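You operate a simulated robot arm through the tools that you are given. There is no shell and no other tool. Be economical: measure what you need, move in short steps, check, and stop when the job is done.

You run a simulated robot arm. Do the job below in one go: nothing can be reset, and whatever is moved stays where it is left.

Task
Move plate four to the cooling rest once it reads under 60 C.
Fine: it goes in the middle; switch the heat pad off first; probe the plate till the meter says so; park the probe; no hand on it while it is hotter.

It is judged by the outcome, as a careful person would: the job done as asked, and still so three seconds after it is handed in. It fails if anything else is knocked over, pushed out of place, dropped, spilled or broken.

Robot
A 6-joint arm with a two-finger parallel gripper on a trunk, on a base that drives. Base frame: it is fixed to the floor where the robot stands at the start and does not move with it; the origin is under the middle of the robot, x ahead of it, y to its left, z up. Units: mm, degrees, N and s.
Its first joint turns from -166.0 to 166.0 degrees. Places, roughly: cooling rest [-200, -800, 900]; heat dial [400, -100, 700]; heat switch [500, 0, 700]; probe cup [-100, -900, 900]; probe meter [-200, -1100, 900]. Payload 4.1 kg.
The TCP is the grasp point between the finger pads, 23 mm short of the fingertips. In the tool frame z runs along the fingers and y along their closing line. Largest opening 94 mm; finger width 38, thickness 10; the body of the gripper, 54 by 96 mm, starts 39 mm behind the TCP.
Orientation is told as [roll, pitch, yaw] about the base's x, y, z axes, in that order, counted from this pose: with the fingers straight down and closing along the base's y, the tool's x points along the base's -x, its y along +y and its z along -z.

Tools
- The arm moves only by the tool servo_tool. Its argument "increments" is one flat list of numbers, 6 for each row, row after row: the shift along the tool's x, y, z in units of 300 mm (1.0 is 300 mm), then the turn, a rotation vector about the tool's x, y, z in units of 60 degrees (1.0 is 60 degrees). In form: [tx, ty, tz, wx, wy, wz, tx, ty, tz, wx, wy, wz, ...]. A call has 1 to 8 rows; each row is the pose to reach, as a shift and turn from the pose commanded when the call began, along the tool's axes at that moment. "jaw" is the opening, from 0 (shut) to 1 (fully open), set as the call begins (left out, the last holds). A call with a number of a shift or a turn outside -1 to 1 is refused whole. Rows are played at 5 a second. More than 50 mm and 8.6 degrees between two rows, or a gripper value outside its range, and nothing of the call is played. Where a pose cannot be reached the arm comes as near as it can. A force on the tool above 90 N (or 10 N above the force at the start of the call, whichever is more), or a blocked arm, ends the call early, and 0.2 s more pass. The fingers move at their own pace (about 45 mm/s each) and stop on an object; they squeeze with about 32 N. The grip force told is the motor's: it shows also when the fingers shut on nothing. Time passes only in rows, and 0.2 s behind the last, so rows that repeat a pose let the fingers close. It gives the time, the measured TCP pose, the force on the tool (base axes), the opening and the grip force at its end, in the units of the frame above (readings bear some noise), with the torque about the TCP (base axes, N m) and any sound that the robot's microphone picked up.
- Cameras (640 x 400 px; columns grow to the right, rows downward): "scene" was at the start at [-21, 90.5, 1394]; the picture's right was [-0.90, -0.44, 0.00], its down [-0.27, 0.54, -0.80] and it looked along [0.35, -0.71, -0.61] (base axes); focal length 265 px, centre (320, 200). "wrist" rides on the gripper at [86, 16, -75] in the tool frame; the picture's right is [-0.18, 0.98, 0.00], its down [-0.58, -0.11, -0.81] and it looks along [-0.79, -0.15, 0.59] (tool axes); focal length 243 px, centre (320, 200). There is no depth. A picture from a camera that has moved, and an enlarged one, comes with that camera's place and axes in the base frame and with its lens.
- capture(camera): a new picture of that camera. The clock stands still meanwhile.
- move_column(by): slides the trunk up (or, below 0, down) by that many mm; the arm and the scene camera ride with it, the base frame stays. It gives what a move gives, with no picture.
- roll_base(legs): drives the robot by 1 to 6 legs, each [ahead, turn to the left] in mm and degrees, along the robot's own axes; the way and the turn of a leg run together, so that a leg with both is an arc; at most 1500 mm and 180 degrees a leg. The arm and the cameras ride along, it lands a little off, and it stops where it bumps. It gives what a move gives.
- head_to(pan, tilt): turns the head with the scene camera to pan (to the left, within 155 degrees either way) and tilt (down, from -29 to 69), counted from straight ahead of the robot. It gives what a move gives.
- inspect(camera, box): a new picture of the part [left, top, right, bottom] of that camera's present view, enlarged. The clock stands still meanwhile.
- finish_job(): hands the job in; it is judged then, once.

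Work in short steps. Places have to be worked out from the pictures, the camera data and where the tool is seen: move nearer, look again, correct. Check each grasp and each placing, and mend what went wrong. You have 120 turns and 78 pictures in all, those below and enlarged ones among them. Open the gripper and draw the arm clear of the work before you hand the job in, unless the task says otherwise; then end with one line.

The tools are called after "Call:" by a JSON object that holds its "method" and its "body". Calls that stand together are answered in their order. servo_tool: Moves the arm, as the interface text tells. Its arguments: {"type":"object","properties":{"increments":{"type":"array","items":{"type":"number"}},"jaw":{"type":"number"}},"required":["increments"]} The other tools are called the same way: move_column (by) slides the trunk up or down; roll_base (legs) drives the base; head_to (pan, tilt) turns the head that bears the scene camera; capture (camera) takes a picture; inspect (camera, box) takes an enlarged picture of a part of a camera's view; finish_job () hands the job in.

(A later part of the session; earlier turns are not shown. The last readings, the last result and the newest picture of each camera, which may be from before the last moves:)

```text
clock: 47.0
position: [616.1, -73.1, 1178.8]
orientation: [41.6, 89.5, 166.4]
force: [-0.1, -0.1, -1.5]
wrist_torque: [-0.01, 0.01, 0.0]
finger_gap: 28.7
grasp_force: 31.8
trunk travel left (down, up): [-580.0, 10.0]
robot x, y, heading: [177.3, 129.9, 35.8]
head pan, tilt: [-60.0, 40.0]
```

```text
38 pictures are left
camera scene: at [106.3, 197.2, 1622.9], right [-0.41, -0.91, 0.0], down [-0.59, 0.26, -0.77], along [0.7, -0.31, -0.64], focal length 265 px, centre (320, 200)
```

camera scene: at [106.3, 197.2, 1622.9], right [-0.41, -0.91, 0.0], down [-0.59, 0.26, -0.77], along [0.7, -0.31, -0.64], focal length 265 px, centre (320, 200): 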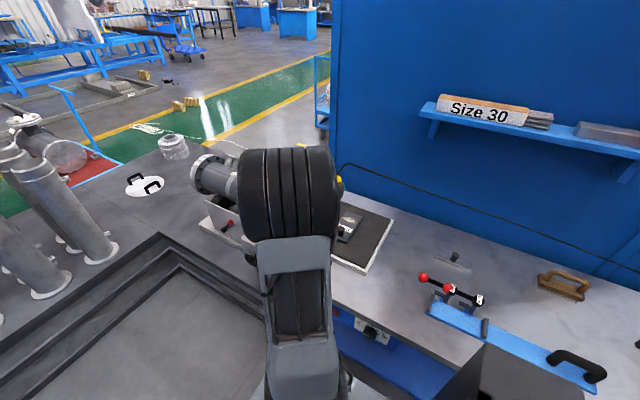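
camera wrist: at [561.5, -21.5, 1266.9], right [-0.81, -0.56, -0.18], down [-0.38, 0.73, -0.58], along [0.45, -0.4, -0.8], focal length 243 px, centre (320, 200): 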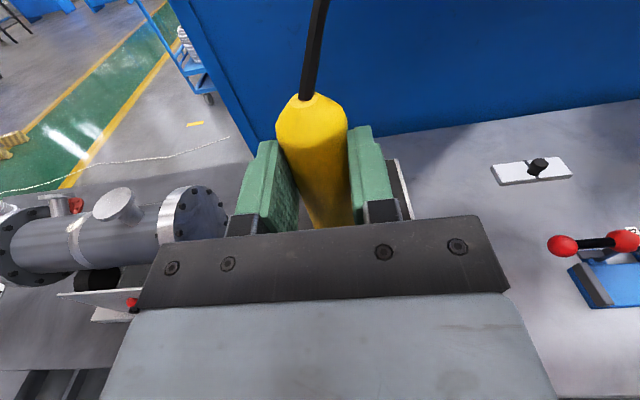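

Plate four is now visible beside the arm. I enlarge it.

Call:
{"method": "inspect", "body": {"camera": "scene", "box": [310, 190, 410, 280]}}

```text
4.44 times, centred on (360, 235) of scene
camera zoom: at [106.3, 197.2, 1622.9], right [-0.41, -0.91, 0.0], down [-0.59, 0.26, -0.77], along [0.7, -0.31, -0.64], focal length 1179 px, centre (142, 44)
```

zoom: 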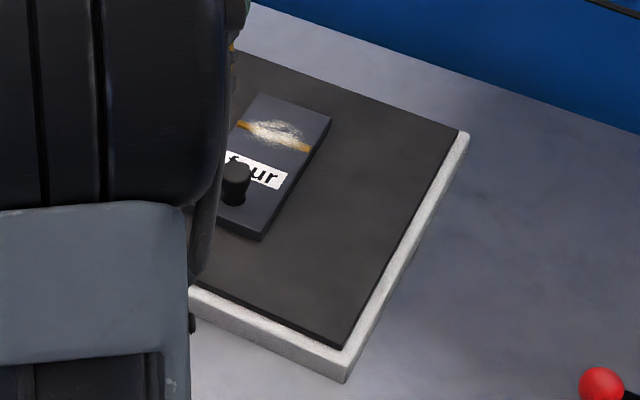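

The plate is about 160 × 61 mm, centred near (706, -181); its bare-metal spot is near (733, -205), behind the knob. I move the probe over that spot, still high, and then lower the trunk by 125 mm.

Call:
{"method": "servo_tool", "body": {"increments": [0, -0.02, 0.145, 0, 0, 0, 0, -0.04, 0.29, 0, 0, 0, 0, -0.06, 0.435, 0, 0, 0, 0, -0.08, 0.58, 0, 0, 0]}}

Call:
{"method": "move_column", "body": {"by": -125}}

Call:
{"method": "capture", "body": {"camera": "scene"}}

Call:
{"method": "capture", "body": {"camera": "wrist"}}

```text
clock: 48.0
position: [739.5, -203.8, 1174.8]
orientation: [38.9, 89.3, 163.8]
force: [-0.3, -0.4, -0.5]
wrist_torque: [0.01, 0.0, 0.0]
finger_gap: 28.6
grasp_force: 32.1
trunk travel left (down, up): [-580.0, 10.0]
robot x, y, heading: [172.9, 128.7, 36.1]
head pan, tilt: [-60.0, 40.0]
```

```text
clock: 49.6
position: [738.3, -203.8, 1050.2]
orientation: [40.5, 89.3, 165.1]
force: [0.0, 0.6, -1.0]
wrist_torque: [0.01, 0.02, 0.01]
finger_gap: 28.5
grasp_force: 32.4
trunk travel left (down, up): [-455.0, 135.0]
robot x, y, heading: [171.8, 128.9, 35.8]
head pan, tilt: [-60.0, 40.0]
```

```text
36 pictures are left
camera scene: at [106.7, 196.4, 1498.0], right [-0.41, -0.91, 0.0], down [-0.59, 0.26, -0.77], along [0.7, -0.31, -0.64], focal length 265 px, centre (320, 200)
```

scene: 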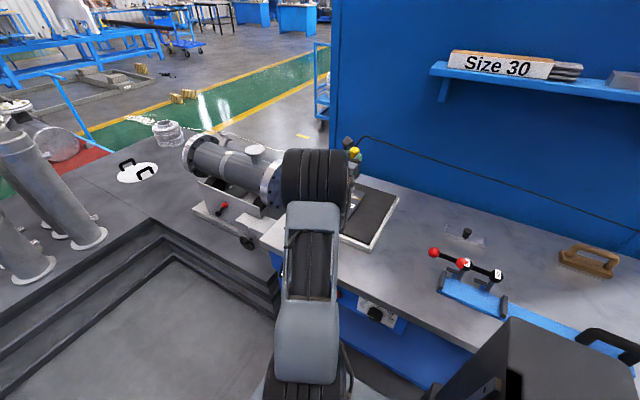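

```text
35 pictures are left
camera wrist: at [682.8, -151.6, 1138.9], right [-0.81, -0.56, -0.18], down [-0.38, 0.73, -0.57], along [0.45, -0.4, -0.8], focal length 243 px, centre (320, 200)
```

wrist: 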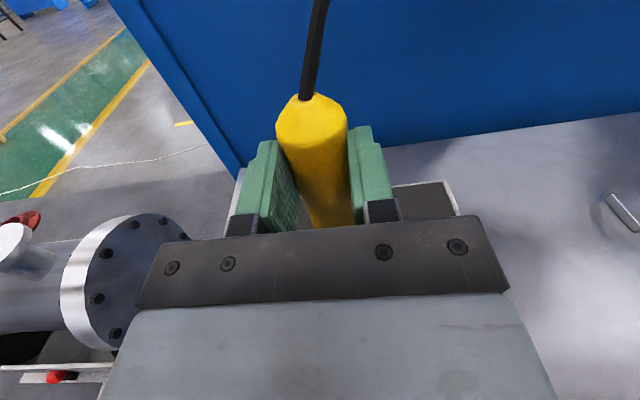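

I enlarge the area beside the wrist to see the tip relative to the plate.

Call:
{"method": "inspect", "body": {"camera": "scene", "box": [330, 130, 410, 255]}}

```text
3.20 times, centred on (370, 192) of scene
camera zoom: at [106.7, 196.4, 1498.0], right [-0.41, -0.91, 0.0], down [-0.59, 0.26, -0.77], along [0.7, -0.31, -0.64], focal length 849 px, centre (160, 224)
```

zoom: 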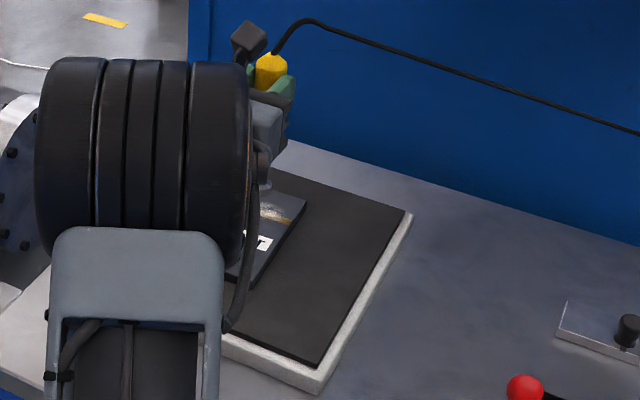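

The tip is over the bare spot with about 30 mm to go. I lower 22 mm, then go on in small steps watching force and meter.

Call:
{"method": "servo_tool", "body": {"increments": [-0.037, 0, 0, 0, 0, 0, -0.073, 0, 0, 0, 0, 0]}}

Call:
{"method": "servo_tool", "body": {"increments": [-0.013, 0, 0, 0, 0, 0]}}

Call:
{"method": "servo_tool", "body": {"increments": [-0.01, 0, 0, 0, 0, 0]}}

Call:
{"method": "head_to", "body": {"pan": -115, "tilt": 30}}

Call:
{"method": "capture", "body": {"camera": "scene"}}

```text
clock: 50.2
position: [737.6, -203.9, 1029.3]
orientation: [39.2, 89.4, 163.9]
force: [-0.5, -0.6, -1.5]
wrist_torque: [0.01, -0.02, -0.01]
finger_gap: 28.9
grasp_force: 32.0
trunk travel left (down, up): [-455.0, 135.0]
robot x, y, heading: [178.6, 127.4, 35.8]
head pan, tilt: [-60.0, 40.0]
```

```text
clock: 50.6
position: [737.9, -204.2, 1024.9]
orientation: [40.9, 89.3, 165.5]
force: [0.6, -0.9, -1.0]
wrist_torque: [0.03, 0.0, -0.04]
finger_gap: 28.8
grasp_force: 32.2
trunk travel left (down, up): [-455.0, 135.0]
robot x, y, heading: [174.7, 127.6, 35.6]
head pan, tilt: [-60.0, 40.0]
```

```text
clock: 51.0
position: [738.4, -203.3, 1022.8]
orientation: [41.0, 89.3, 165.7]
force: [-0.9, 0.1, -0.8]
wrist_torque: [0.01, 0.02, 0.03]
finger_gap: 28.9
grasp_force: 32.4
trunk travel left (down, up): [-455.0, 135.0]
robot x, y, heading: [172.9, 127.6, 35.5]
head pan, tilt: [-60.0, 40.0]
```

```text
clock: 52.2
position: [737.8, -203.5, 1022.3]
orientation: [40.1, 89.3, 165.0]
force: [0.2, 0.0, -1.8]
wrist_torque: [0.02, 0.01, -0.01]
finger_gap: 28.6
grasp_force: 31.8
trunk travel left (down, up): [-455.0, 135.0]
robot x, y, heading: [172.2, 131.0, 36.0]
head pan, tilt: [-115.0, 30.0]
```

```text
33 pictures are left
camera scene: at [46.2, 142.4, 1513.3], right [-0.98, -0.19, 0.0], down [-0.09, 0.49, -0.87], along [0.16, -0.85, -0.5], focal length 265 px, centre (320, 200)
```

scene: 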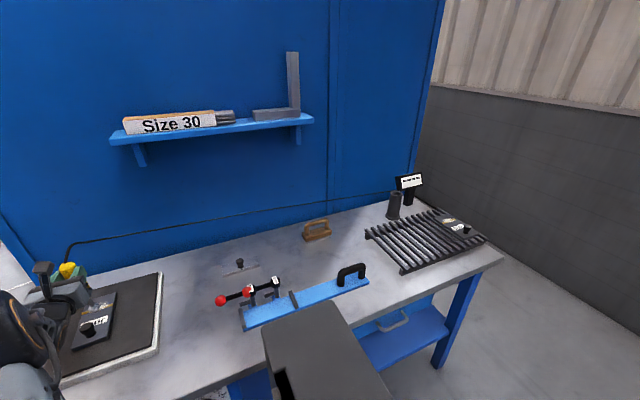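

This pan shows both the plate and the meter. I enlarge both.

Call:
{"method": "inspect", "body": {"camera": "scene", "box": [20, 250, 170, 370]}}

Call:
{"method": "inspect", "body": {"camera": "scene", "box": [385, 165, 435, 205]}}

```text
3.33 times, centred on (95, 310) of scene
camera zoom: at [46.2, 142.4, 1513.3], right [-0.98, -0.19, 0.0], down [-0.09, 0.49, -0.87], along [0.16, -0.85, -0.5], focal length 884 px, centre (1070, -167)
```

zoom: 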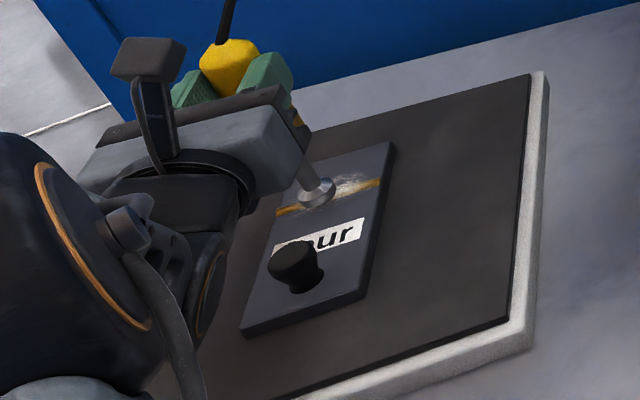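

```text
10.00 times, centred on (410, 185) of scene
camera zoom: at [46.2, 142.4, 1513.3], right [-0.98, -0.19, 0.0], down [-0.09, 0.49, -0.87], along [0.16, -0.85, -0.5], focal length 2652 px, centre (-580, 350)
```

zoom: 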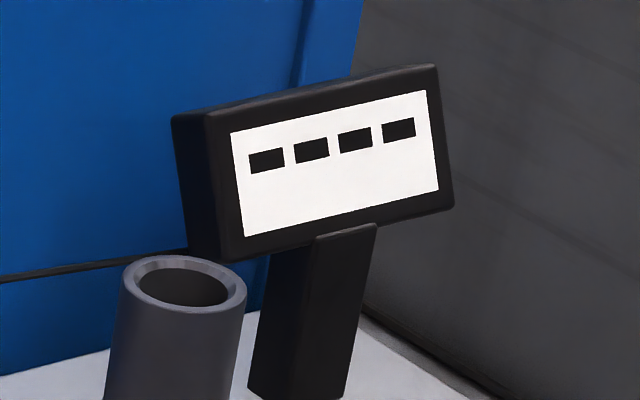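

The probe's foot is just above the plate, at the edge of the bare spot. I shift 15 mm back along the bench and 12 mm inward, then lower in small steps.

Call:
{"method": "servo_tool", "body": {"increments": [0, 0.05, 0.04, 0, 0, 0]}}

Call:
{"method": "servo_tool", "body": {"increments": [-0.01, 0, 0, 0, 0, 0]}}

Call:
{"method": "servo_tool", "body": {"increments": [-0.01, 0, 0, 0, 0, 0]}}

Call:
{"method": "inspect", "body": {"camera": "scene", "box": [60, 270, 140, 330]}}

```text
clock: 52.6
position: [734.5, -221.5, 1022.7]
orientation: [40.3, 89.3, 165.0]
force: [0.0, 0.1, -1.2]
wrist_torque: [0.04, 0.02, -0.01]
finger_gap: 28.9
grasp_force: 32.0
trunk travel left (down, up): [-455.0, 135.0]
robot x, y, heading: [174.1, 130.8, 35.7]
head pan, tilt: [-115.0, 30.0]
```

```text
clock: 53.0
position: [733.9, -221.3, 1020.2]
orientation: [40.0, 89.5, 164.8]
force: [-0.5, 0.3, -1.6]
wrist_torque: [-0.02, 0.03, -0.01]
finger_gap: 28.6
grasp_force: 31.8
trunk travel left (down, up): [-455.0, 135.0]
robot x, y, heading: [177.2, 130.0, 35.5]
head pan, tilt: [-115.0, 30.0]
```

```text
clock: 53.4
position: [734.0, -223.1, 1015.3]
orientation: [40.8, 89.3, 165.5]
force: [-0.1, 0.0, -0.9]
wrist_torque: [0.03, 0.03, 0.0]
finger_gap: 28.4
grasp_force: 31.8
trunk travel left (down, up): [-455.0, 135.0]
robot x, y, heading: [176.4, 130.7, 36.0]
head pan, tilt: [-115.0, 30.0]
```

```text
6.67 times, centred on (100, 300) of scene
camera zoom: at [46.1, 142.4, 1513.3], right [-0.98, -0.19, 0.0], down [-0.09, 0.49, -0.87], along [0.16, -0.85, -0.5], focal length 1768 px, centre (1787, -467)
```

zoom: 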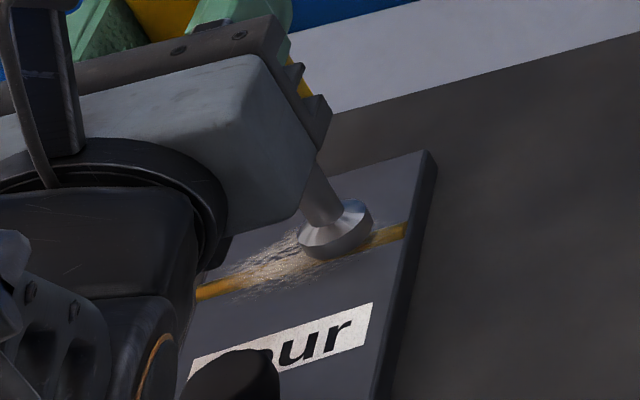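

The foot is close above the plate now, a bit past the spot's middle. I shift 10 mm back and lower on.

Call:
{"method": "servo_tool", "body": {"increments": [0, -0.035, -0.005, 0, 0, 0]}}

Call:
{"method": "servo_tool", "body": {"increments": [-0.01, 0, 0, 0, 0, 0]}}

Call:
{"method": "servo_tool", "body": {"increments": [-0.008, 0, 0, 0, 0, 0]}}

Call:
{"method": "servo_tool", "body": {"increments": [-0.007, 0, 0, 0, 0, 0]}}

Call:
{"method": "inspect", "body": {"camera": "scene", "box": [60, 270, 140, 330]}}

```text
clock: 53.8
position: [739.2, -214.6, 1015.8]
orientation: [40.9, 89.3, 165.5]
force: [0.5, 0.7, -1.5]
wrist_torque: [0.04, -0.01, -0.01]
finger_gap: 29.0
grasp_force: 32.2
trunk travel left (down, up): [-455.0, 135.0]
robot x, y, heading: [176.5, 128.9, 35.6]
head pan, tilt: [-115.0, 30.0]
```

```text
clock: 54.2
position: [740.4, -215.6, 1013.0]
orientation: [39.1, 89.3, 164.0]
force: [-0.5, -0.2, -1.2]
wrist_torque: [0.03, -0.01, 0.0]
finger_gap: 28.9
grasp_force: 32.1
trunk travel left (down, up): [-455.0, 135.0]
robot x, y, heading: [173.5, 129.1, 35.9]
head pan, tilt: [-115.0, 30.0]
```

```text
clock: 54.6
position: [740.7, -214.2, 1010.4]
orientation: [39.3, 89.3, 164.0]
force: [-0.6, 0.1, -1.0]
wrist_torque: [0.04, -0.02, 0.02]
finger_gap: 28.9
grasp_force: 31.9
trunk travel left (down, up): [-455.0, 135.0]
robot x, y, heading: [174.3, 127.3, 35.9]
head pan, tilt: [-115.0, 30.0]
```

```text
clock: 55.0
position: [740.2, -212.6, 1008.9]
orientation: [39.7, 89.3, 164.5]
force: [0.1, 1.0, -1.1]
wrist_torque: [0.01, -0.01, 0.02]
finger_gap: 28.7
grasp_force: 32.2
trunk travel left (down, up): [-455.0, 135.0]
robot x, y, heading: [175.8, 127.2, 35.5]
head pan, tilt: [-115.0, 30.0]
```

```text
6.67 times, centred on (100, 300) of scene
camera zoom: at [46.1, 142.4, 1513.3], right [-0.98, -0.19, 0.0], down [-0.09, 0.49, -0.87], along [0.16, -0.85, -0.5], focal length 1768 px, centre (1787, -467)
```

zoom: 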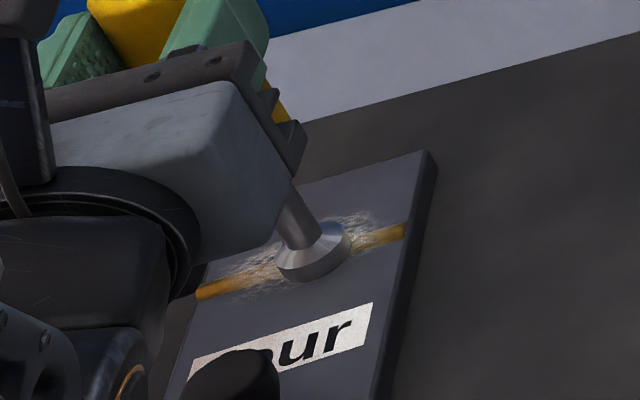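

The foot is over the middle of the spot. I go on down by 2 mm steps until a force shows.

Call:
{"method": "servo_tool", "body": {"increments": [-0.007, 0, 0, 0, 0, 0]}}

Call:
{"method": "servo_tool", "body": {"increments": [-0.007, 0, 0, 0, 0, 0]}}

Call:
{"method": "inspect", "body": {"camera": "scene", "box": [385, 165, 435, 205]}}

```text
clock: 55.4
position: [741.8, -213.7, 1007.6]
orientation: [40.2, 89.3, 164.9]
force: [0.2, 0.0, -1.4]
wrist_torque: [0.03, 0.02, 0.02]
finger_gap: 29.0
grasp_force: 32.1
trunk travel left (down, up): [-455.0, 135.0]
robot x, y, heading: [175.1, 126.7, 36.0]
head pan, tilt: [-115.0, 30.0]
```

```text
clock: 55.8
position: [738.9, -215.0, 1006.6]
orientation: [54.9, 89.4, 179.6]
force: [-1.0, -0.6, 6.6]
wrist_torque: [-0.03, 0.08, -0.04]
finger_gap: 28.8
grasp_force: 32.6
trunk travel left (down, up): [-455.0, 135.0]
robot x, y, heading: [174.6, 128.3, 36.0]
head pan, tilt: [-115.0, 30.0]
```

```text
10.00 times, centred on (410, 185) of scene
camera zoom: at [45.3, 142.8, 1513.4], right [-0.98, -0.19, 0.0], down [-0.09, 0.49, -0.87], along [0.16, -0.85, -0.5], focal length 2652 px, centre (-580, 350)
```

zoom: 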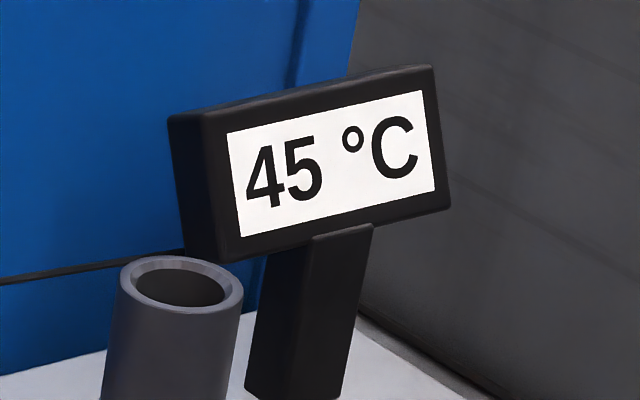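

The foot touches at about 8 N and the meter reads 45 °C, but it may still be climbing. I hold and read again.

Call:
{"method": "servo_tool", "body": {"increments": [0, 0, 0, 0, 0, 0, 0, 0, 0, 0, 0, 0, 0, 0, 0, 0, 0, 0, 0, 0, 0, 0, 0, 0, 0, 0, 0, 0, 0, 0, 0, 0, 0, 0, 0, 0, 0, 0, 0, 0, 0, 0, 0, 0, 0, 0, 0, 0]}}

Call:
{"method": "servo_tool", "body": {"increments": [0, 0, 0, 0, 0, 0, 0, 0, 0, 0, 0, 0, 0, 0, 0, 0, 0, 0, 0, 0, 0, 0, 0, 0, 0, 0, 0, 0, 0, 0, 0, 0, 0, 0, 0, 0, 0, 0, 0, 0, 0, 0, 0, 0, 0, 0, 0, 0]}}

Call:
{"method": "inspect", "body": {"camera": "scene", "box": [385, 165, 435, 205]}}

```text
clock: 57.6
position: [739.6, -213.7, 1006.6]
orientation: [50.6, 89.6, 175.2]
force: [3.0, -4.6, 19.1]
wrist_torque: [-0.66, -0.61, -0.03]
finger_gap: 28.7
grasp_force: 32.0
trunk travel left (down, up): [-455.0, 135.0]
robot x, y, heading: [173.1, 128.9, 35.7]
head pan, tilt: [-115.0, 30.0]
```

```text
clock: 59.4
position: [740.0, -214.1, 1005.6]
orientation: [48.6, 89.5, 173.2]
force: [1.2, -2.4, 22.1]
wrist_torque: [-0.35, -0.42, -0.05]
finger_gap: 28.9
grasp_force: 31.4
trunk travel left (down, up): [-455.0, 135.0]
robot x, y, heading: [171.8, 131.1, 35.8]
head pan, tilt: [-115.0, 30.0]
```

```text
10.00 times, centred on (410, 185) of scene
camera zoom: at [44.3, 143.3, 1513.2], right [-0.98, -0.19, 0.0], down [-0.09, 0.49, -0.87], along [0.16, -0.85, -0.5], focal length 2652 px, centre (-580, 350)
```

zoom: 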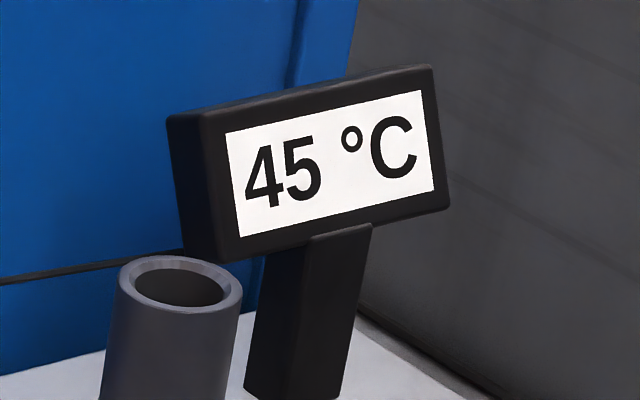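

The meter is steady at 45 °C, well under 60, with the pad off. I lift the probe off and raise the trunk.

Call:
{"method": "servo_tool", "body": {"increments": [0.03, 0, 0, 0, 0, 0, 0.1, 0, 0, 0, 0, 0, 0.2, 0, 0, 0, 0, 0, 0.2, 0, -0.15, 0, 0, 0]}}

Call:
{"method": "move_column", "body": {"by": 125}}

Call:
{"method": "roll_base", "body": {"legs": [[-1000, 0]]}}

Call:
{"method": "capture", "body": {"camera": "wrist"}}

Call:
{"method": "head_to", "body": {"pan": -70, "tilt": 40}}

Call:
{"method": "capture", "body": {"camera": "scene"}}

```text
clock: 60.4
position: [714.9, -178.5, 1064.2]
orientation: [37.1, 89.3, 162.0]
force: [0.3, 0.3, -1.3]
wrist_torque: [0.03, -0.03, 0.01]
finger_gap: 28.6
grasp_force: 31.9
trunk travel left (down, up): [-455.0, 135.0]
robot x, y, heading: [172.7, 134.6, 35.8]
head pan, tilt: [-115.0, 30.0]
```

```text
clock: 62.0
position: [715.7, -179.1, 1188.8]
orientation: [39.9, 89.3, 164.7]
force: [0.0, 0.5, -1.0]
wrist_torque: [0.02, -0.02, 0.01]
finger_gap: 28.7
grasp_force: 32.2
trunk travel left (down, up): [-580.0, 10.0]
robot x, y, heading: [176.7, 132.8, 35.8]
head pan, tilt: [-115.0, 30.0]
```

```text
clock: 67.1
position: [-89.0, -762.4, 1189.9]
orientation: [39.5, 89.3, 164.6]
force: [0.3, 0.0, -1.4]
wrist_torque: [0.02, 0.01, -0.01]
finger_gap: 28.7
grasp_force: 32.0
trunk travel left (down, up): [-580.0, 10.0]
robot x, y, heading: [-634.0, -457.9, 36.3]
head pan, tilt: [-115.0, 30.0]
```

```text
26 pictures are left
camera wrist: at [-144.7, -710.1, 1278.1], right [-0.81, -0.56, -0.18], down [-0.38, 0.72, -0.57], along [0.45, -0.4, -0.8], focal length 243 px, centre (320, 200)
```

wrist: 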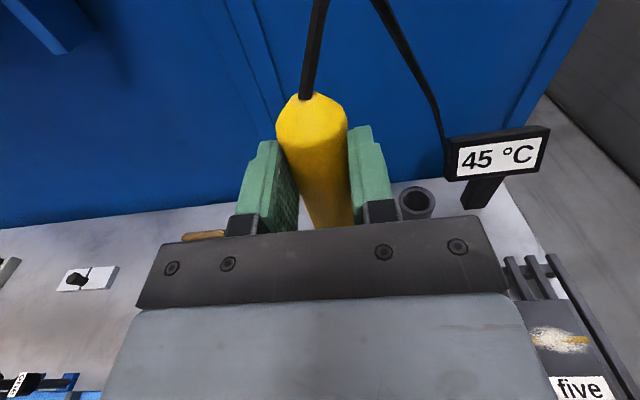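

```text
clock: 68.2
position: [-89.4, -761.0, 1191.1]
orientation: [39.8, 89.2, 164.7]
force: [0.5, 0.1, -1.6]
wrist_torque: [0.01, -0.02, -0.04]
finger_gap: 28.6
grasp_force: 32.4
trunk travel left (down, up): [-580.0, 10.0]
robot x, y, heading: [-632.1, -453.5, 36.2]
head pan, tilt: [-70.0, 40.0]
```

```text
25 pictures are left
camera scene: at [-706.6, -402.2, 1623.0], right [-0.56, -0.83, 0.0], down [-0.53, 0.36, -0.77], along [0.64, -0.43, -0.64], focal length 265 px, centre (320, 200)
```

scene: 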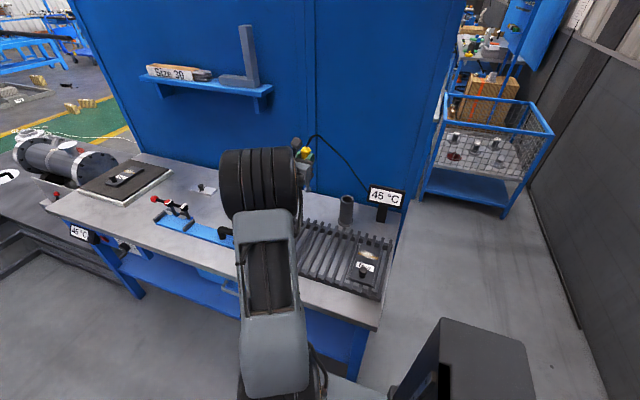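

The probe stayed firm and the meter still shows 45 °C. To park exactly, I reproduce my earlier reference pose (160 mm straight back from the lifted grasp), correct the 1.3° heading difference, and compare the meter's place in the wrist picture.

Call:
{"method": "servo_tool", "body": {"increments": [-0.01, 0.094, -0.015, -0.006, 0, 0, -0.019, 0.188, -0.03, -0.011, 0, 0, -0.029, 0.282, -0.046, -0.017, 0, 0, -0.038, 0.376, -0.061, -0.022, 0, 0]}}

Call:
{"method": "capture", "body": {"camera": "wrist"}}

```text
clock: 69.2
position: [-192.1, -812.3, 1179.4]
orientation: [39.0, 89.3, 162.6]
force: [0.7, -1.3, -1.6]
wrist_torque: [0.05, 0.01, 0.04]
finger_gap: 28.8
grasp_force: 32.2
trunk travel left (down, up): [-580.0, 10.0]
robot x, y, heading: [-632.6, -456.9, 36.3]
head pan, tilt: [-70.0, 40.0]
```

```text
24 pictures are left
camera wrist: at [-247.2, -758.1, 1268.3], right [-0.82, -0.54, -0.18], down [-0.36, 0.73, -0.57], along [0.44, -0.41, -0.8], focal length 243 px, centre (320, 200)
```

wrist: 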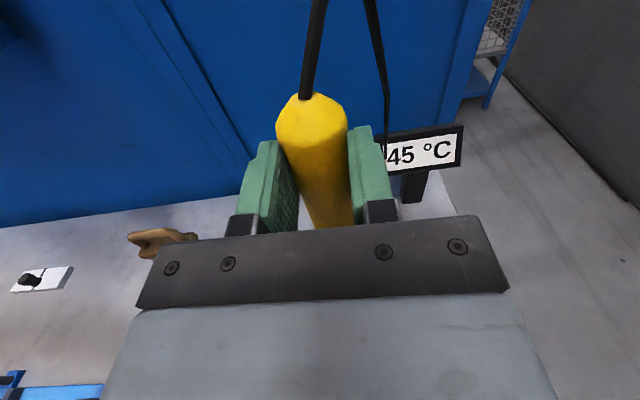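

The view matches the reference almost exactly. I advance 160 mm to be over the cup, lower 75 mm, and check.

Call:
{"method": "servo_tool", "body": {"increments": [0, -0.002, 0.133, 0, 0, 0, 0, -0.004, 0.267, 0, 0, 0, 0, -0.006, 0.4, 0, 0, 0, 0, -0.009, 0.532, 0, 0, 0, 0, -0.009, 0.532, 0, 0, 0]}}

Call:
{"method": "move_column", "body": {"by": -75}}

Call:
{"method": "inspect", "body": {"camera": "scene", "box": [280, 110, 420, 230]}}

```text
clock: 70.5
position: [-101.8, -943.6, 1178.1]
orientation: [41.2, 89.3, 165.0]
force: [-0.3, 0.8, -0.8]
wrist_torque: [-0.02, 0.0, 0.0]
finger_gap: 29.0
grasp_force: 31.6
trunk travel left (down, up): [-580.0, 10.0]
robot x, y, heading: [-631.3, -451.0, 36.2]
head pan, tilt: [-70.0, 40.0]
```

```text
clock: 71.6
position: [-101.5, -943.1, 1102.9]
orientation: [41.3, 89.3, 165.0]
force: [-1.1, -0.2, -1.1]
wrist_torque: [-0.01, -0.01, -0.02]
finger_gap: 28.8
grasp_force: 31.8
trunk travel left (down, up): [-505.0, 85.0]
robot x, y, heading: [-628.2, -458.4, 36.0]
head pan, tilt: [-70.0, 40.0]
```

```text
3.33 times, centred on (350, 170) of scene
camera zoom: at [-706.7, -402.2, 1547.9], right [-0.56, -0.83, 0.0], down [-0.53, 0.36, -0.77], along [0.64, -0.43, -0.64], focal length 884 px, centre (220, 300)
```

zoom: 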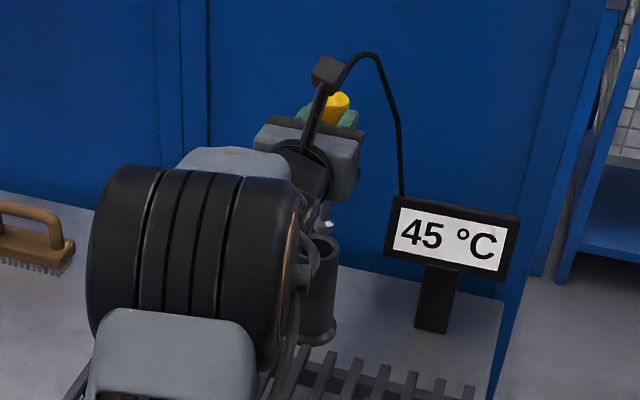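

The foot hangs just over the cup mouth, well aligned. I lower 35 mm, check the force, then the remainder.

Call:
{"method": "move_column", "body": {"by": -35}}

Call:
{"method": "inspect", "body": {"camera": "scene", "box": [320, 140, 400, 220]}}

```text
clock: 72.4
position: [-101.3, -942.3, 1068.1]
orientation: [41.2, 89.3, 164.9]
force: [-0.3, 0.0, -1.6]
wrist_torque: [0.03, 0.02, 0.01]
finger_gap: 28.9
grasp_force: 32.1
trunk travel left (down, up): [-470.0, 120.0]
robot x, y, heading: [-631.0, -458.8, 36.2]
head pan, tilt: [-70.0, 40.0]
```

```text
5.00 times, centred on (360, 180) of scene
camera zoom: at [-706.7, -402.2, 1512.9], right [-0.56, -0.83, 0.0], down [-0.53, 0.36, -0.77], along [0.64, -0.43, -0.64], focal length 1326 px, centre (120, 300)
```

zoom: 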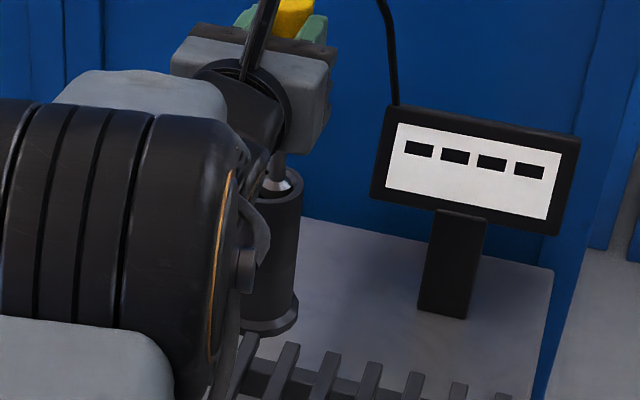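

The foot is inside the cup's mouth. I lower the rest.

Call:
{"method": "move_column", "body": {"by": -40}}

Call:
{"method": "move_column", "body": {"by": -6}}

```text
clock: 73.2
position: [-101.7, -941.8, 1027.5]
orientation: [41.3, 89.2, 165.0]
force: [0.3, -0.7, -0.6]
wrist_torque: [0.05, 0.01, 0.02]
finger_gap: 28.8
grasp_force: 31.7
trunk travel left (down, up): [-430.0, 160.0]
robot x, y, heading: [-629.1, -455.7, 36.1]
head pan, tilt: [-70.0, 40.0]
```

```text
clock: 73.7
position: [-100.9, -943.1, 1021.6]
orientation: [41.0, 89.3, 164.9]
force: [-0.3, 0.4, -0.3]
wrist_torque: [0.04, -0.02, 0.03]
finger_gap: 28.8
grasp_force: 31.6
trunk travel left (down, up): [-424.0, 166.0]
robot x, y, heading: [-629.8, -454.4, 36.1]
head pan, tilt: [-70.0, 40.0]
```

No contact yet; I lower a few more millimetres.

Call:
{"method": "servo_tool", "body": {"increments": [-0.007, 0, 0, 0, 0, 0]}}

Call:
{"method": "servo_tool", "body": {"increments": [-0.007, 0, 0, 0, 0, 0]}}

```text
clock: 74.1
position: [-102.0, -943.2, 1022.1]
orientation: [56.1, 89.5, 179.8]
force: [-1.4, 2.6, 6.0]
wrist_torque: [0.22, 0.04, 0.0]
finger_gap: 28.6
grasp_force: 31.9
trunk travel left (down, up): [-424.0, 166.0]
robot x, y, heading: [-632.1, -453.3, 36.2]
head pan, tilt: [-70.0, 40.0]
```

```text
clock: 74.5
position: [-102.7, -941.4, 1021.8]
orientation: [86.2, 89.6, -150.0]
force: [-2.3, 4.1, 16.2]
wrist_torque: [0.36, 0.05, 0.02]
finger_gap: 28.8
grasp_force: 31.7
trunk travel left (down, up): [-424.0, 166.0]
robot x, y, heading: [-634.3, -455.6, 36.1]
head pan, tilt: [-70.0, 40.0]
```

It rests on the cup's floor. I ease the press, open the fingers, and draw straight back.

Call:
{"method": "servo_tool", "body": {"increments": [0.008, 0, 0, 0, 0, 0]}}

Call:
{"method": "servo_tool", "body": {"increments": [0, 0, 0, 0, 0, 0, 0, 0, 0, 0, 0, 0, 0, 0, 0, 0, 0, 0, 0, 0, -0.1, 0, 0, 0, 0, 0, -0.2, 0, 0, 0, 0, 0, -0.3, 0, 0, 0, 0, 0, -0.4, 0, 0, 0], "jaw": 0.65}}

Call:
{"method": "capture", "body": {"camera": "wrist"}}

```text
clock: 74.9
position: [-102.6, -942.6, 1023.3]
orientation: [51.6, 89.6, 175.3]
force: [2.2, -0.6, 13.9]
wrist_torque: [-0.08, -0.4, 0.03]
finger_gap: 28.7
grasp_force: 32.3
trunk travel left (down, up): [-424.0, 166.0]
robot x, y, heading: [-632.1, -452.6, 36.1]
head pan, tilt: [-70.0, 40.0]
```

```text
clock: 76.5
position: [-167.8, -843.6, 1020.0]
orientation: [43.9, 89.2, 167.7]
force: [0.5, 0.6, -0.9]
wrist_torque: [-0.01, 0.03, 0.01]
finger_gap: 60.9
grasp_force: 0.0
trunk travel left (down, up): [-424.0, 166.0]
robot x, y, heading: [-633.8, -453.1, 36.1]
head pan, tilt: [-70.0, 40.0]
```

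```text
21 pictures are left
camera wrist: at [-222.9, -790.6, 1109.0], right [-0.82, -0.55, -0.18], down [-0.36, 0.73, -0.58], along [0.44, -0.41, -0.8], focal length 243 px, centre (320, 200)
```

wrist: 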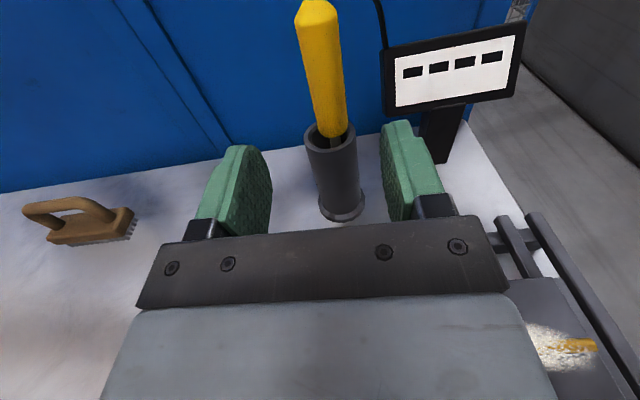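

The probe is parked upright in its cup. Now I turn the tool from horizontal to straight down while rising and drawing back a little; it will then close along the bench, across the plate's width.

Call:
{"method": "servo_tool", "body": {"increments": [0.05, 0, -0.05, 0, -0.125, 0, 0.1, 0, -0.1, 0, -0.25, 0, 0.15, 0, -0.15, 0, -0.375, 0, 0.2, 0, -0.2, 0, -0.5, 0, 0.25, 0, -0.25, 0, -0.625, 0, 0.3, 0, -0.3, 0, -0.75, 0, 0.3, 0, -0.3, 0, -0.875, 0, 0.3, 0, -0.3, 0, -1.0, 0]}}

Call:
{"method": "servo_tool", "body": {"increments": [0, 0, 0, 0, -0.125, 0, 0, 0, 0, 0, -0.25, 0, 0, 0, 0, 0, -0.375, 0, 0, 0, 0, 0, -0.5, 0]}}

```text
clock: 78.3
position: [-217.7, -768.5, 1110.8]
orientation: [0.6, 29.3, 124.0]
force: [-0.3, -0.7, -0.1]
wrist_torque: [0.0, 0.02, -0.01]
finger_gap: 61.2
grasp_force: 0.0
out of reach, approached as far as the arm can: row 4
trunk travel left (down, up): [-424.0, 166.0]
robot x, y, heading: [-630.9, -454.5, 36.2]
head pan, tilt: [-70.0, 40.0]
```

```text
clock: 79.3
position: [-217.1, -767.1, 1112.8]
orientation: [0.5, -0.7, 123.8]
force: [0.1, 0.1, 0.4]
wrist_torque: [0.0, 0.01, -0.01]
finger_gap: 61.1
grasp_force: 0.0
trunk travel left (down, up): [-424.0, 166.0]
robot x, y, heading: [-631.0, -454.7, 36.3]
head pan, tilt: [-70.0, 40.0]
```

The tool points down. Before leaving, a wrist picture to fix the rest's middle.

Call:
{"method": "capture", "body": {"camera": "wrist"}}

Call:
{"method": "capture", "body": {"camera": "scene"}}

```text
20 pictures are left
camera wrist: at [-183.3, -849.4, 1186.3], right [-0.92, -0.39, 0.01], down [-0.22, 0.54, 0.81], along [-0.32, 0.74, -0.58], focal length 243 px, centre (320, 200)
```

wrist: 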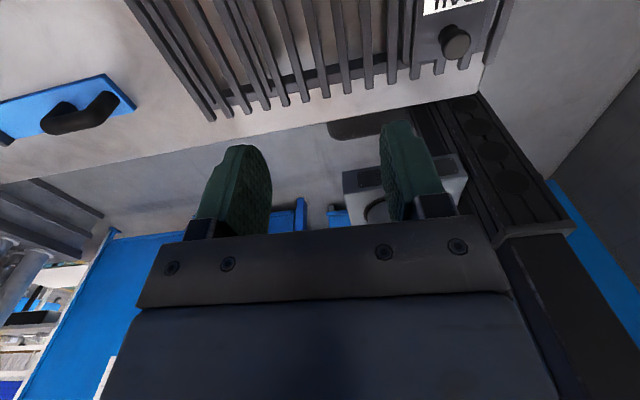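

```text
19 pictures are left
camera scene: at [-706.6, -402.2, 1467.0], right [-0.56, -0.83, 0.0], down [-0.53, 0.36, -0.77], along [0.64, -0.43, -0.64], focal length 265 px, centre (320, 200)
```

scene: 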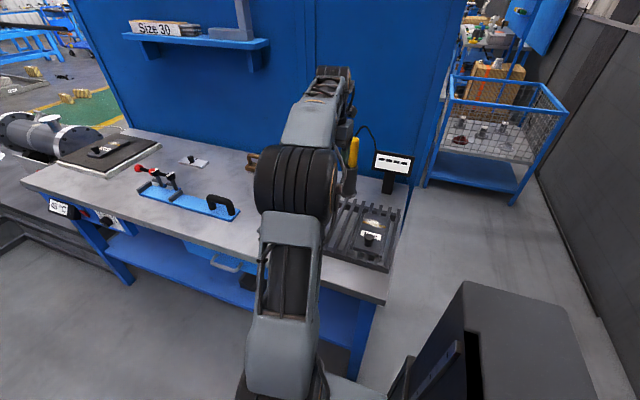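

The camera is on the far side and sees mostly the robot; I turn the tool 180° about its axis so that the camera is on the robot's side, rising a bit too.

Call:
{"method": "servo_tool", "body": {"increments": [0, 0, -0.05, 0, 0, 0.125, 0, 0, -0.1, 0, 0, 0.25, 0, 0, -0.15, 0, 0, 0.375, 0, 0, -0.2, 0, 0, 0.5, 0, 0, -0.2, 0, 0, 0.625, 0, 0, -0.2, 0, 0, 0.75, 0, 0, -0.2, 0, 0, 0.875, 0, 0, -0.2, 0, 0, 1.0]}}

Call:
{"method": "servo_tool", "body": {"increments": [0, 0, 0, 0, 0, 0.125, 0, 0, 0, 0, 0, 0.25, 0, 0, 0, 0, 0, 0.375, 0, 0, 0, 0, 0, 0.5, 0, 0, 0, 0, 0, 0.625, 0, 0, 0, 0, 0, 0.75, 0, 0, 0, 0, 0, 0.875, 0, 0, 0, 0, 0, 1.0]}}

Call:
{"method": "servo_tool", "body": {"increments": [0, 0, 0, 0, 0, 0.125, 0, 0, 0, 0, 0, 0.25, 0, 0, 0, 0, 0, 0.375, 0, 0, 0, 0, 0, 0.5, 0, 0, 0, 0, 0, 0.625, 0, 0, 0, 0, 0, 0.75, 0, 0, 0, 0, 0, 0.875, 0, 0, 0, 0, 0, 0.99]}}

Call:
{"method": "capture", "body": {"camera": "wrist"}}

```text
clock: 81.1
position: [-216.3, -768.2, 1172.4]
orientation: [0.6, 0.2, 63.5]
force: [-1.1, -0.6, 0.3]
wrist_torque: [-0.02, 0.03, -0.01]
finger_gap: 61.2
grasp_force: 0.0
trunk travel left (down, up): [-424.0, 166.0]
robot x, y, heading: [-629.1, -455.6, 36.4]
head pan, tilt: [-70.0, 40.0]
```

```text
clock: 82.9
position: [-217.8, -767.4, 1171.6]
orientation: [0.2, 0.6, 3.6]
force: [0.4, 0.4, 0.3]
wrist_torque: [-0.01, -0.01, -0.03]
finger_gap: 61.1
grasp_force: 0.0
trunk travel left (down, up): [-424.0, 166.0]
robot x, y, heading: [-635.3, -454.1, 36.3]
head pan, tilt: [-70.0, 40.0]
```

```text
clock: 84.7
position: [-217.6, -768.9, 1170.4]
orientation: [-0.5, 0.5, -55.8]
force: [-0.7, -0.1, -0.6]
wrist_torque: [0.0, 0.0, 0.03]
finger_gap: 61.0
grasp_force: 0.1
trunk travel left (down, up): [-424.0, 166.0]
robot x, y, heading: [-632.4, -458.4, 36.2]
head pan, tilt: [-70.0, 40.0]
```

```text
18 pictures are left
camera wrist: at [-252.4, -688.3, 1247.2], right [0.92, 0.4, -0.01], down [0.25, -0.54, 0.8], along [0.32, -0.74, -0.6], focal length 243 px, centre (320, 200)
```

wrist: 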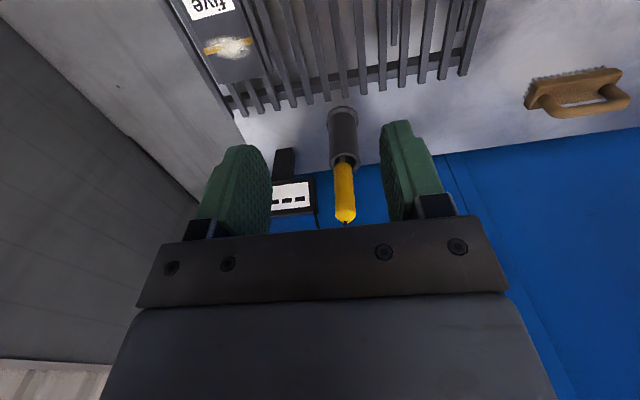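

Combining both views, the rest's middle is at about (-201, -778) and the bench surface is nearer z≈825. Plate four's middle should be near (717, -182). I drive forward 1080 mm back to the pad.

Call:
{"method": "roll_base", "body": {"legs": [[1080, -1]]}}

Call:
{"method": "capture", "body": {"camera": "wrist"}}

```text
clock: 90.2
position: [637.2, -159.9, 1170.5]
orientation: [-0.4, 0.5, -56.7]
force: [0.1, 0.8, -0.2]
wrist_torque: [0.03, 0.01, -0.01]
finger_gap: 61.4
grasp_force: 0.0
trunk travel left (down, up): [-424.0, 166.0]
robot x, y, heading: [229.9, 159.2, 35.1]
head pan, tilt: [-70.0, 40.0]
```

```text
17 pictures are left
camera wrist: at [602.3, -79.1, 1247.2], right [0.92, 0.39, -0.01], down [0.24, -0.55, 0.8], along [0.3, -0.74, -0.6], focal length 243 px, centre (320, 200)
```

wrist: 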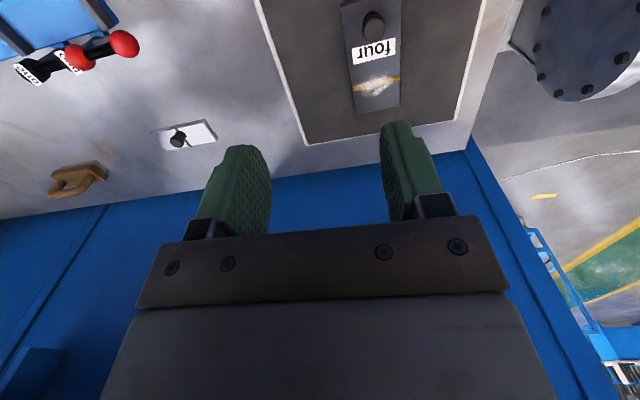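

The wrist camera now sees plate four: middle near (727, -194), long axis about 2° off my tool. I shift over it with the jaw fully open, correct the turn, and lower the trunk by 170.

Call:
{"method": "servo_tool", "body": {"increments": [-0.087, 0.063, 0, 0, 0, -0.012, -0.173, 0.126, 0, 0, 0, -0.024, -0.26, 0.189, 0, 0, 0, -0.035], "jaw": 1}}

Call:
{"method": "move_column", "body": {"by": -170}}

Call:
{"method": "capture", "body": {"camera": "wrist"}}

```text
clock: 91.0
position: [695.0, -173.1, 1154.9]
orientation: [-0.4, 0.5, -54.9]
force: [0.2, -0.5, -0.7]
wrist_torque: [-0.02, 0.02, 0.03]
finger_gap: 94.0
grasp_force: 0.1
out of reach, approached as far as the arm can: row 2, 3
trunk travel left (down, up): [-424.0, 166.0]
robot x, y, heading: [226.8, 160.3, 35.1]
head pan, tilt: [-70.0, 40.0]
```

```text
clock: 92.9
position: [694.0, -173.2, 984.9]
orientation: [-0.4, 0.6, -54.8]
force: [-0.6, 0.3, -0.8]
wrist_torque: [-0.02, 0.02, 0.01]
finger_gap: 94.2
grasp_force: 0.1
trunk travel left (down, up): [-254.0, 336.0]
robot x, y, heading: [229.1, 162.1, 35.1]
head pan, tilt: [-70.0, 40.0]
```

```text
16 pictures are left
camera wrist: at [657.5, -93.5, 1061.4], right [0.91, 0.41, -0.01], down [0.25, -0.54, 0.8], along [0.33, -0.73, -0.6], focal length 243 px, centre (320, 200)
```

wrist: 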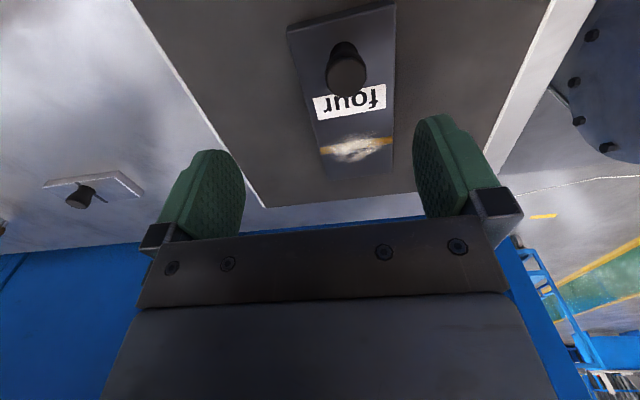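

The plate measures about 148 × 70 mm with its middle near (734, -196) and top at z≈876. I move over it and down 50 mm.

Call:
{"method": "servo_tool", "body": {"increments": [-0.045, 0.021, 0.055, 0, 0, 0, -0.09, 0.043, 0.11, 0, 0, 0, -0.133, 0.064, 0.167, 0, 0, 0]}}

Call:
{"method": "capture", "body": {"camera": "wrist"}}

```text
clock: 93.7
position: [723.3, -188.8, 928.8]
orientation: [-0.4, 0.5, -55.0]
force: [-0.8, -0.3, 0.5]
wrist_torque: [0.02, 0.02, 0.02]
finger_gap: 93.9
grasp_force: 0.1
out of reach, approached as far as the arm can: row 1, 2, 3
trunk travel left (down, up): [-254.0, 336.0]
robot x, y, heading: [227.8, 160.5, 35.0]
head pan, tilt: [-70.0, 40.0]
```

```text
15 pictures are left
camera wrist: at [686.2, -107.9, 1004.2], right [0.91, 0.41, -0.01], down [0.25, -0.54, 0.8], along [0.33, -0.73, -0.6], focal length 243 px, centre (320, 200)
```

wrist: 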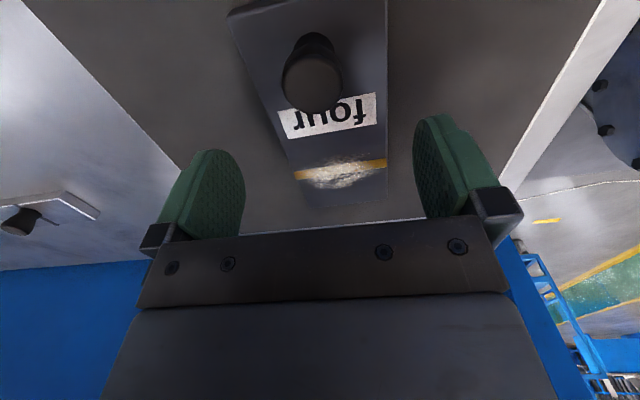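

The plate's middle line is about 6 mm to the side; otherwise the fingers are over its middle. I correct and lower 34 mm so the tips flank the plate.

Call:
{"method": "servo_tool", "body": {"increments": [0, 0.02, 0, 0, 0, 0, 0, 0.02, 0.06, 0, 0, 0, 0, 0.02, 0.113, 0, 0, 0]}}

Call:
{"method": "capture", "body": {"camera": "wrist"}}

```text
clock: 94.5
position: [728.9, -184.7, 894.4]
orientation: [-0.4, 0.5, -55.1]
force: [-0.6, -0.1, 0.4]
wrist_torque: [-0.01, 0.02, 0.04]
finger_gap: 94.0
grasp_force: 0.1
trunk travel left (down, up): [-254.0, 336.0]
robot x, y, heading: [228.4, 159.0, 34.9]
head pan, tilt: [-70.0, 40.0]
```

```text
14 pictures are left
camera wrist: at [691.1, -103.8, 969.8], right [0.91, 0.41, -0.01], down [0.25, -0.54, 0.8], along [0.33, -0.73, -0.6], focal length 243 px, centre (320, 200)
```

wrist: 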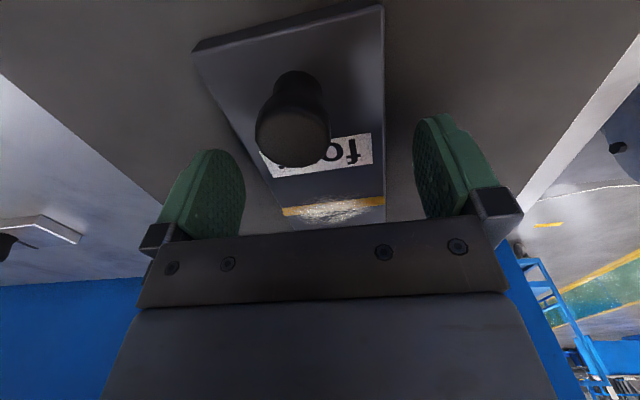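

The tips look only part-way down the plate's sides. I lower in small steps, watching for touch on the pad.

Call:
{"method": "servo_tool", "body": {"increments": [0, 0, 0.01, 0, 0, 0]}}

Call:
{"method": "servo_tool", "body": {"increments": [0, 0, 0.008, 0, 0, 0]}}

Call:
{"method": "servo_tool", "body": {"increments": [0, 0, 0.007, 0, 0, 0]}}

```text
clock: 94.9
position: [728.0, -183.2, 891.6]
orientation: [-0.4, 0.6, -55.0]
force: [0.2, -0.4, 1.4]
wrist_torque: [0.0, -0.02, -0.01]
finger_gap: 93.8
grasp_force: 0.0
trunk travel left (down, up): [-254.0, 336.0]
robot x, y, heading: [229.2, 161.4, 35.0]
head pan, tilt: [-70.0, 40.0]
```

```text
clock: 95.3
position: [726.9, -184.0, 888.2]
orientation: [-0.4, 0.5, -55.0]
force: [-0.1, -0.3, 0.4]
wrist_torque: [0.0, -0.02, 0.02]
finger_gap: 94.4
grasp_force: 0.0
trunk travel left (down, up): [-254.0, 336.0]
robot x, y, heading: [227.1, 158.5, 35.0]
head pan, tilt: [-70.0, 40.0]
```

```text
clock: 95.7
position: [727.9, -183.6, 886.2]
orientation: [-0.4, 0.5, -54.9]
force: [-0.4, -0.3, 0.0]
wrist_torque: [-0.05, -0.01, 0.01]
finger_gap: 93.9
grasp_force: 0.1
trunk travel left (down, up): [-254.0, 336.0]
robot x, y, heading: [225.0, 159.6, 35.3]
head pan, tilt: [-70.0, 40.0]
```

Call:
{"method": "servo_tool", "body": {"increments": [0, 0, 0.007, 0, 0, 0]}}

Call:
{"method": "servo_tool", "body": {"increments": [0, 0, 0.007, 0, 0, 0]}}

Call:
{"method": "servo_tool", "body": {"increments": [0, 0, 0.007, 0, 0, 0]}}

```text
clock: 96.1
position: [726.6, -183.9, 884.4]
orientation: [-0.5, 0.4, -55.0]
force: [-0.2, 0.4, -0.6]
wrist_torque: [0.0, 0.0, 0.0]
finger_gap: 94.1
grasp_force: 0.2
trunk travel left (down, up): [-254.0, 336.0]
robot x, y, heading: [229.1, 156.2, 34.9]
head pan, tilt: [-70.0, 40.0]
```

```text
clock: 96.5
position: [726.3, -183.3, 882.9]
orientation: [-0.5, 0.5, -55.0]
force: [0.0, 0.1, 0.1]
wrist_torque: [0.03, 0.02, 0.0]
finger_gap: 94.1
grasp_force: 0.1
trunk travel left (down, up): [-254.0, 336.0]
robot x, y, heading: [230.1, 164.1, 35.1]
head pan, tilt: [-70.0, 40.0]
```

```text
clock: 96.9
position: [726.6, -182.8, 881.8]
orientation: [-0.3, 0.5, -55.0]
force: [-0.5, 0.0, 1.1]
wrist_torque: [0.01, -0.01, 0.01]
finger_gap: 94.0
grasp_force: 0.2
trunk travel left (down, up): [-254.0, 336.0]
robot x, y, heading: [227.1, 159.8, 35.2]
head pan, tilt: [-70.0, 40.0]
```

Still no touch with the tips at about 859. I look closely through the wrist camera.

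Call:
{"method": "inspect", "body": {"camera": "wrist", "box": [160, 0, 480, 240]}}

```text
1.67 times, centred on (320, 120) of wrist
camera zoom: at [690.1, -103.4, 956.4], right [0.91, 0.41, -0.01], down [0.25, -0.54, 0.8], along [0.33, -0.73, -0.6], focal length 404 px, centre (320, 333)
```

zoom: 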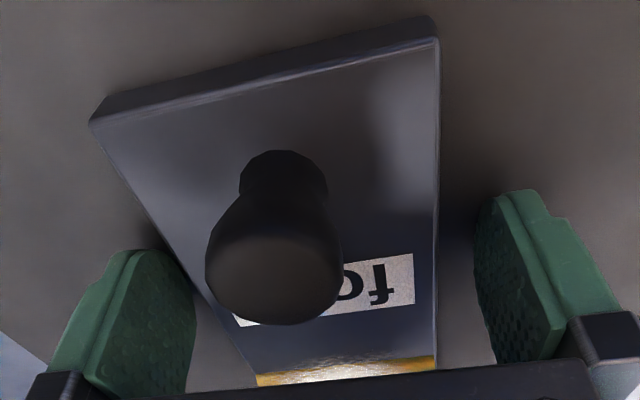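

The fingers flank the plate with about 3 mm offset. I shift 3 mm and keep lowering until the tips touch the pad.

Call:
{"method": "servo_tool", "body": {"increments": [0, -0.01, 0.008, 0, 0, 0]}}

Call:
{"method": "servo_tool", "body": {"increments": [0, 0, 0.007, 0, 0, 0]}}

Call:
{"method": "servo_tool", "body": {"increments": [0, 0, 0.007, 0, 0, 0]}}

Call:
{"method": "servo_tool", "body": {"increments": [0, 0, 0.007, 0, 0, 0]}}

```text
clock: 97.3
position: [725.1, -184.6, 878.2]
orientation: [-0.5, 0.6, -54.9]
force: [1.1, 1.1, 2.5]
wrist_torque: [0.06, -0.13, 0.08]
finger_gap: 94.0
grasp_force: 0.0
trunk travel left (down, up): [-254.0, 336.0]
robot x, y, heading: [224.5, 157.5, 34.8]
head pan, tilt: [-70.0, 40.0]
```

```text
clock: 97.7
position: [724.4, -183.8, 878.6]
orientation: [-0.3, 0.3, -54.9]
force: [3.9, 0.6, 12.1]
wrist_torque: [0.17, -0.71, 0.03]
finger_gap: 94.0
grasp_force: 0.0
trunk travel left (down, up): [-254.0, 336.0]
robot x, y, heading: [226.2, 158.3, 35.6]
head pan, tilt: [-70.0, 40.0]
```

```text
clock: 98.1
position: [724.3, -184.0, 877.9]
orientation: [-0.2, 0.0, -54.9]
force: [11.0, -3.7, 29.4]
wrist_torque: [0.74, -1.47, -0.18]
finger_gap: 94.2
grasp_force: 0.1
trunk travel left (down, up): [-254.0, 336.0]
robot x, y, heading: [228.7, 162.3, 35.0]
head pan, tilt: [-70.0, 40.0]
```

```text
clock: 98.5
position: [724.2, -184.6, 877.8]
orientation: [0.0, -0.2, -55.0]
force: [17.6, -6.0, 44.3]
wrist_torque: [1.79, -1.76, -0.93]
finger_gap: 93.9
grasp_force: 0.0
trunk travel left (down, up): [-254.0, 336.0]
robot x, y, heading: [228.7, 161.8, 35.2]
head pan, tilt: [-70.0, 40.0]
```

Touch at TCP z≈878. I lift off by about a millimetre and close on the plate.

Call:
{"method": "servo_tool", "body": {"increments": [0, 0, -0.026, 0, 0, 0, 0, 0, -0.026, 0, 0, 0]}}

Call:
{"method": "servo_tool", "body": {"increments": [0, 0, 0, 0, 0, 0, 0, 0, 0, 0, 0, 0, 0, 0, 0, 0, 0, 0, 0, 0, 0, 0, 0, 0], "jaw": 0}}

Call:
{"method": "capture", "body": {"camera": "wrist"}}

```text
clock: 99.1
position: [724.0, -184.0, 879.0]
orientation: [-0.4, 0.7, -55.0]
force: [10.1, -1.8, 10.2]
wrist_torque: [0.18, -0.82, -0.22]
finger_gap: 93.9
grasp_force: 0.1
trunk travel left (down, up): [-254.0, 336.0]
robot x, y, heading: [226.3, 160.0, 35.5]
head pan, tilt: [-70.0, 40.0]
```

```text
clock: 100.1
position: [724.1, -185.0, 878.0]
orientation: [-0.5, 0.7, -55.0]
force: [-1.5, 2.3, 0.4]
wrist_torque: [0.71, 0.52, -0.03]
finger_gap: 74.7
grasp_force: 32.3
trunk travel left (down, up): [-254.0, 336.0]
robot x, y, heading: [226.3, 159.9, 35.0]
head pan, tilt: [-70.0, 40.0]
```

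```text
12 pictures are left
camera wrist: at [687.4, -105.7, 955.0], right [0.91, 0.41, -0.01], down [0.26, -0.54, 0.8], along [0.32, -0.73, -0.6], focal length 243 px, centre (320, 200)
```

wrist: 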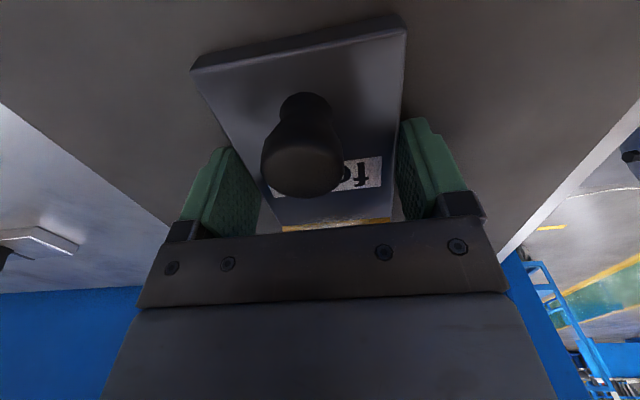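

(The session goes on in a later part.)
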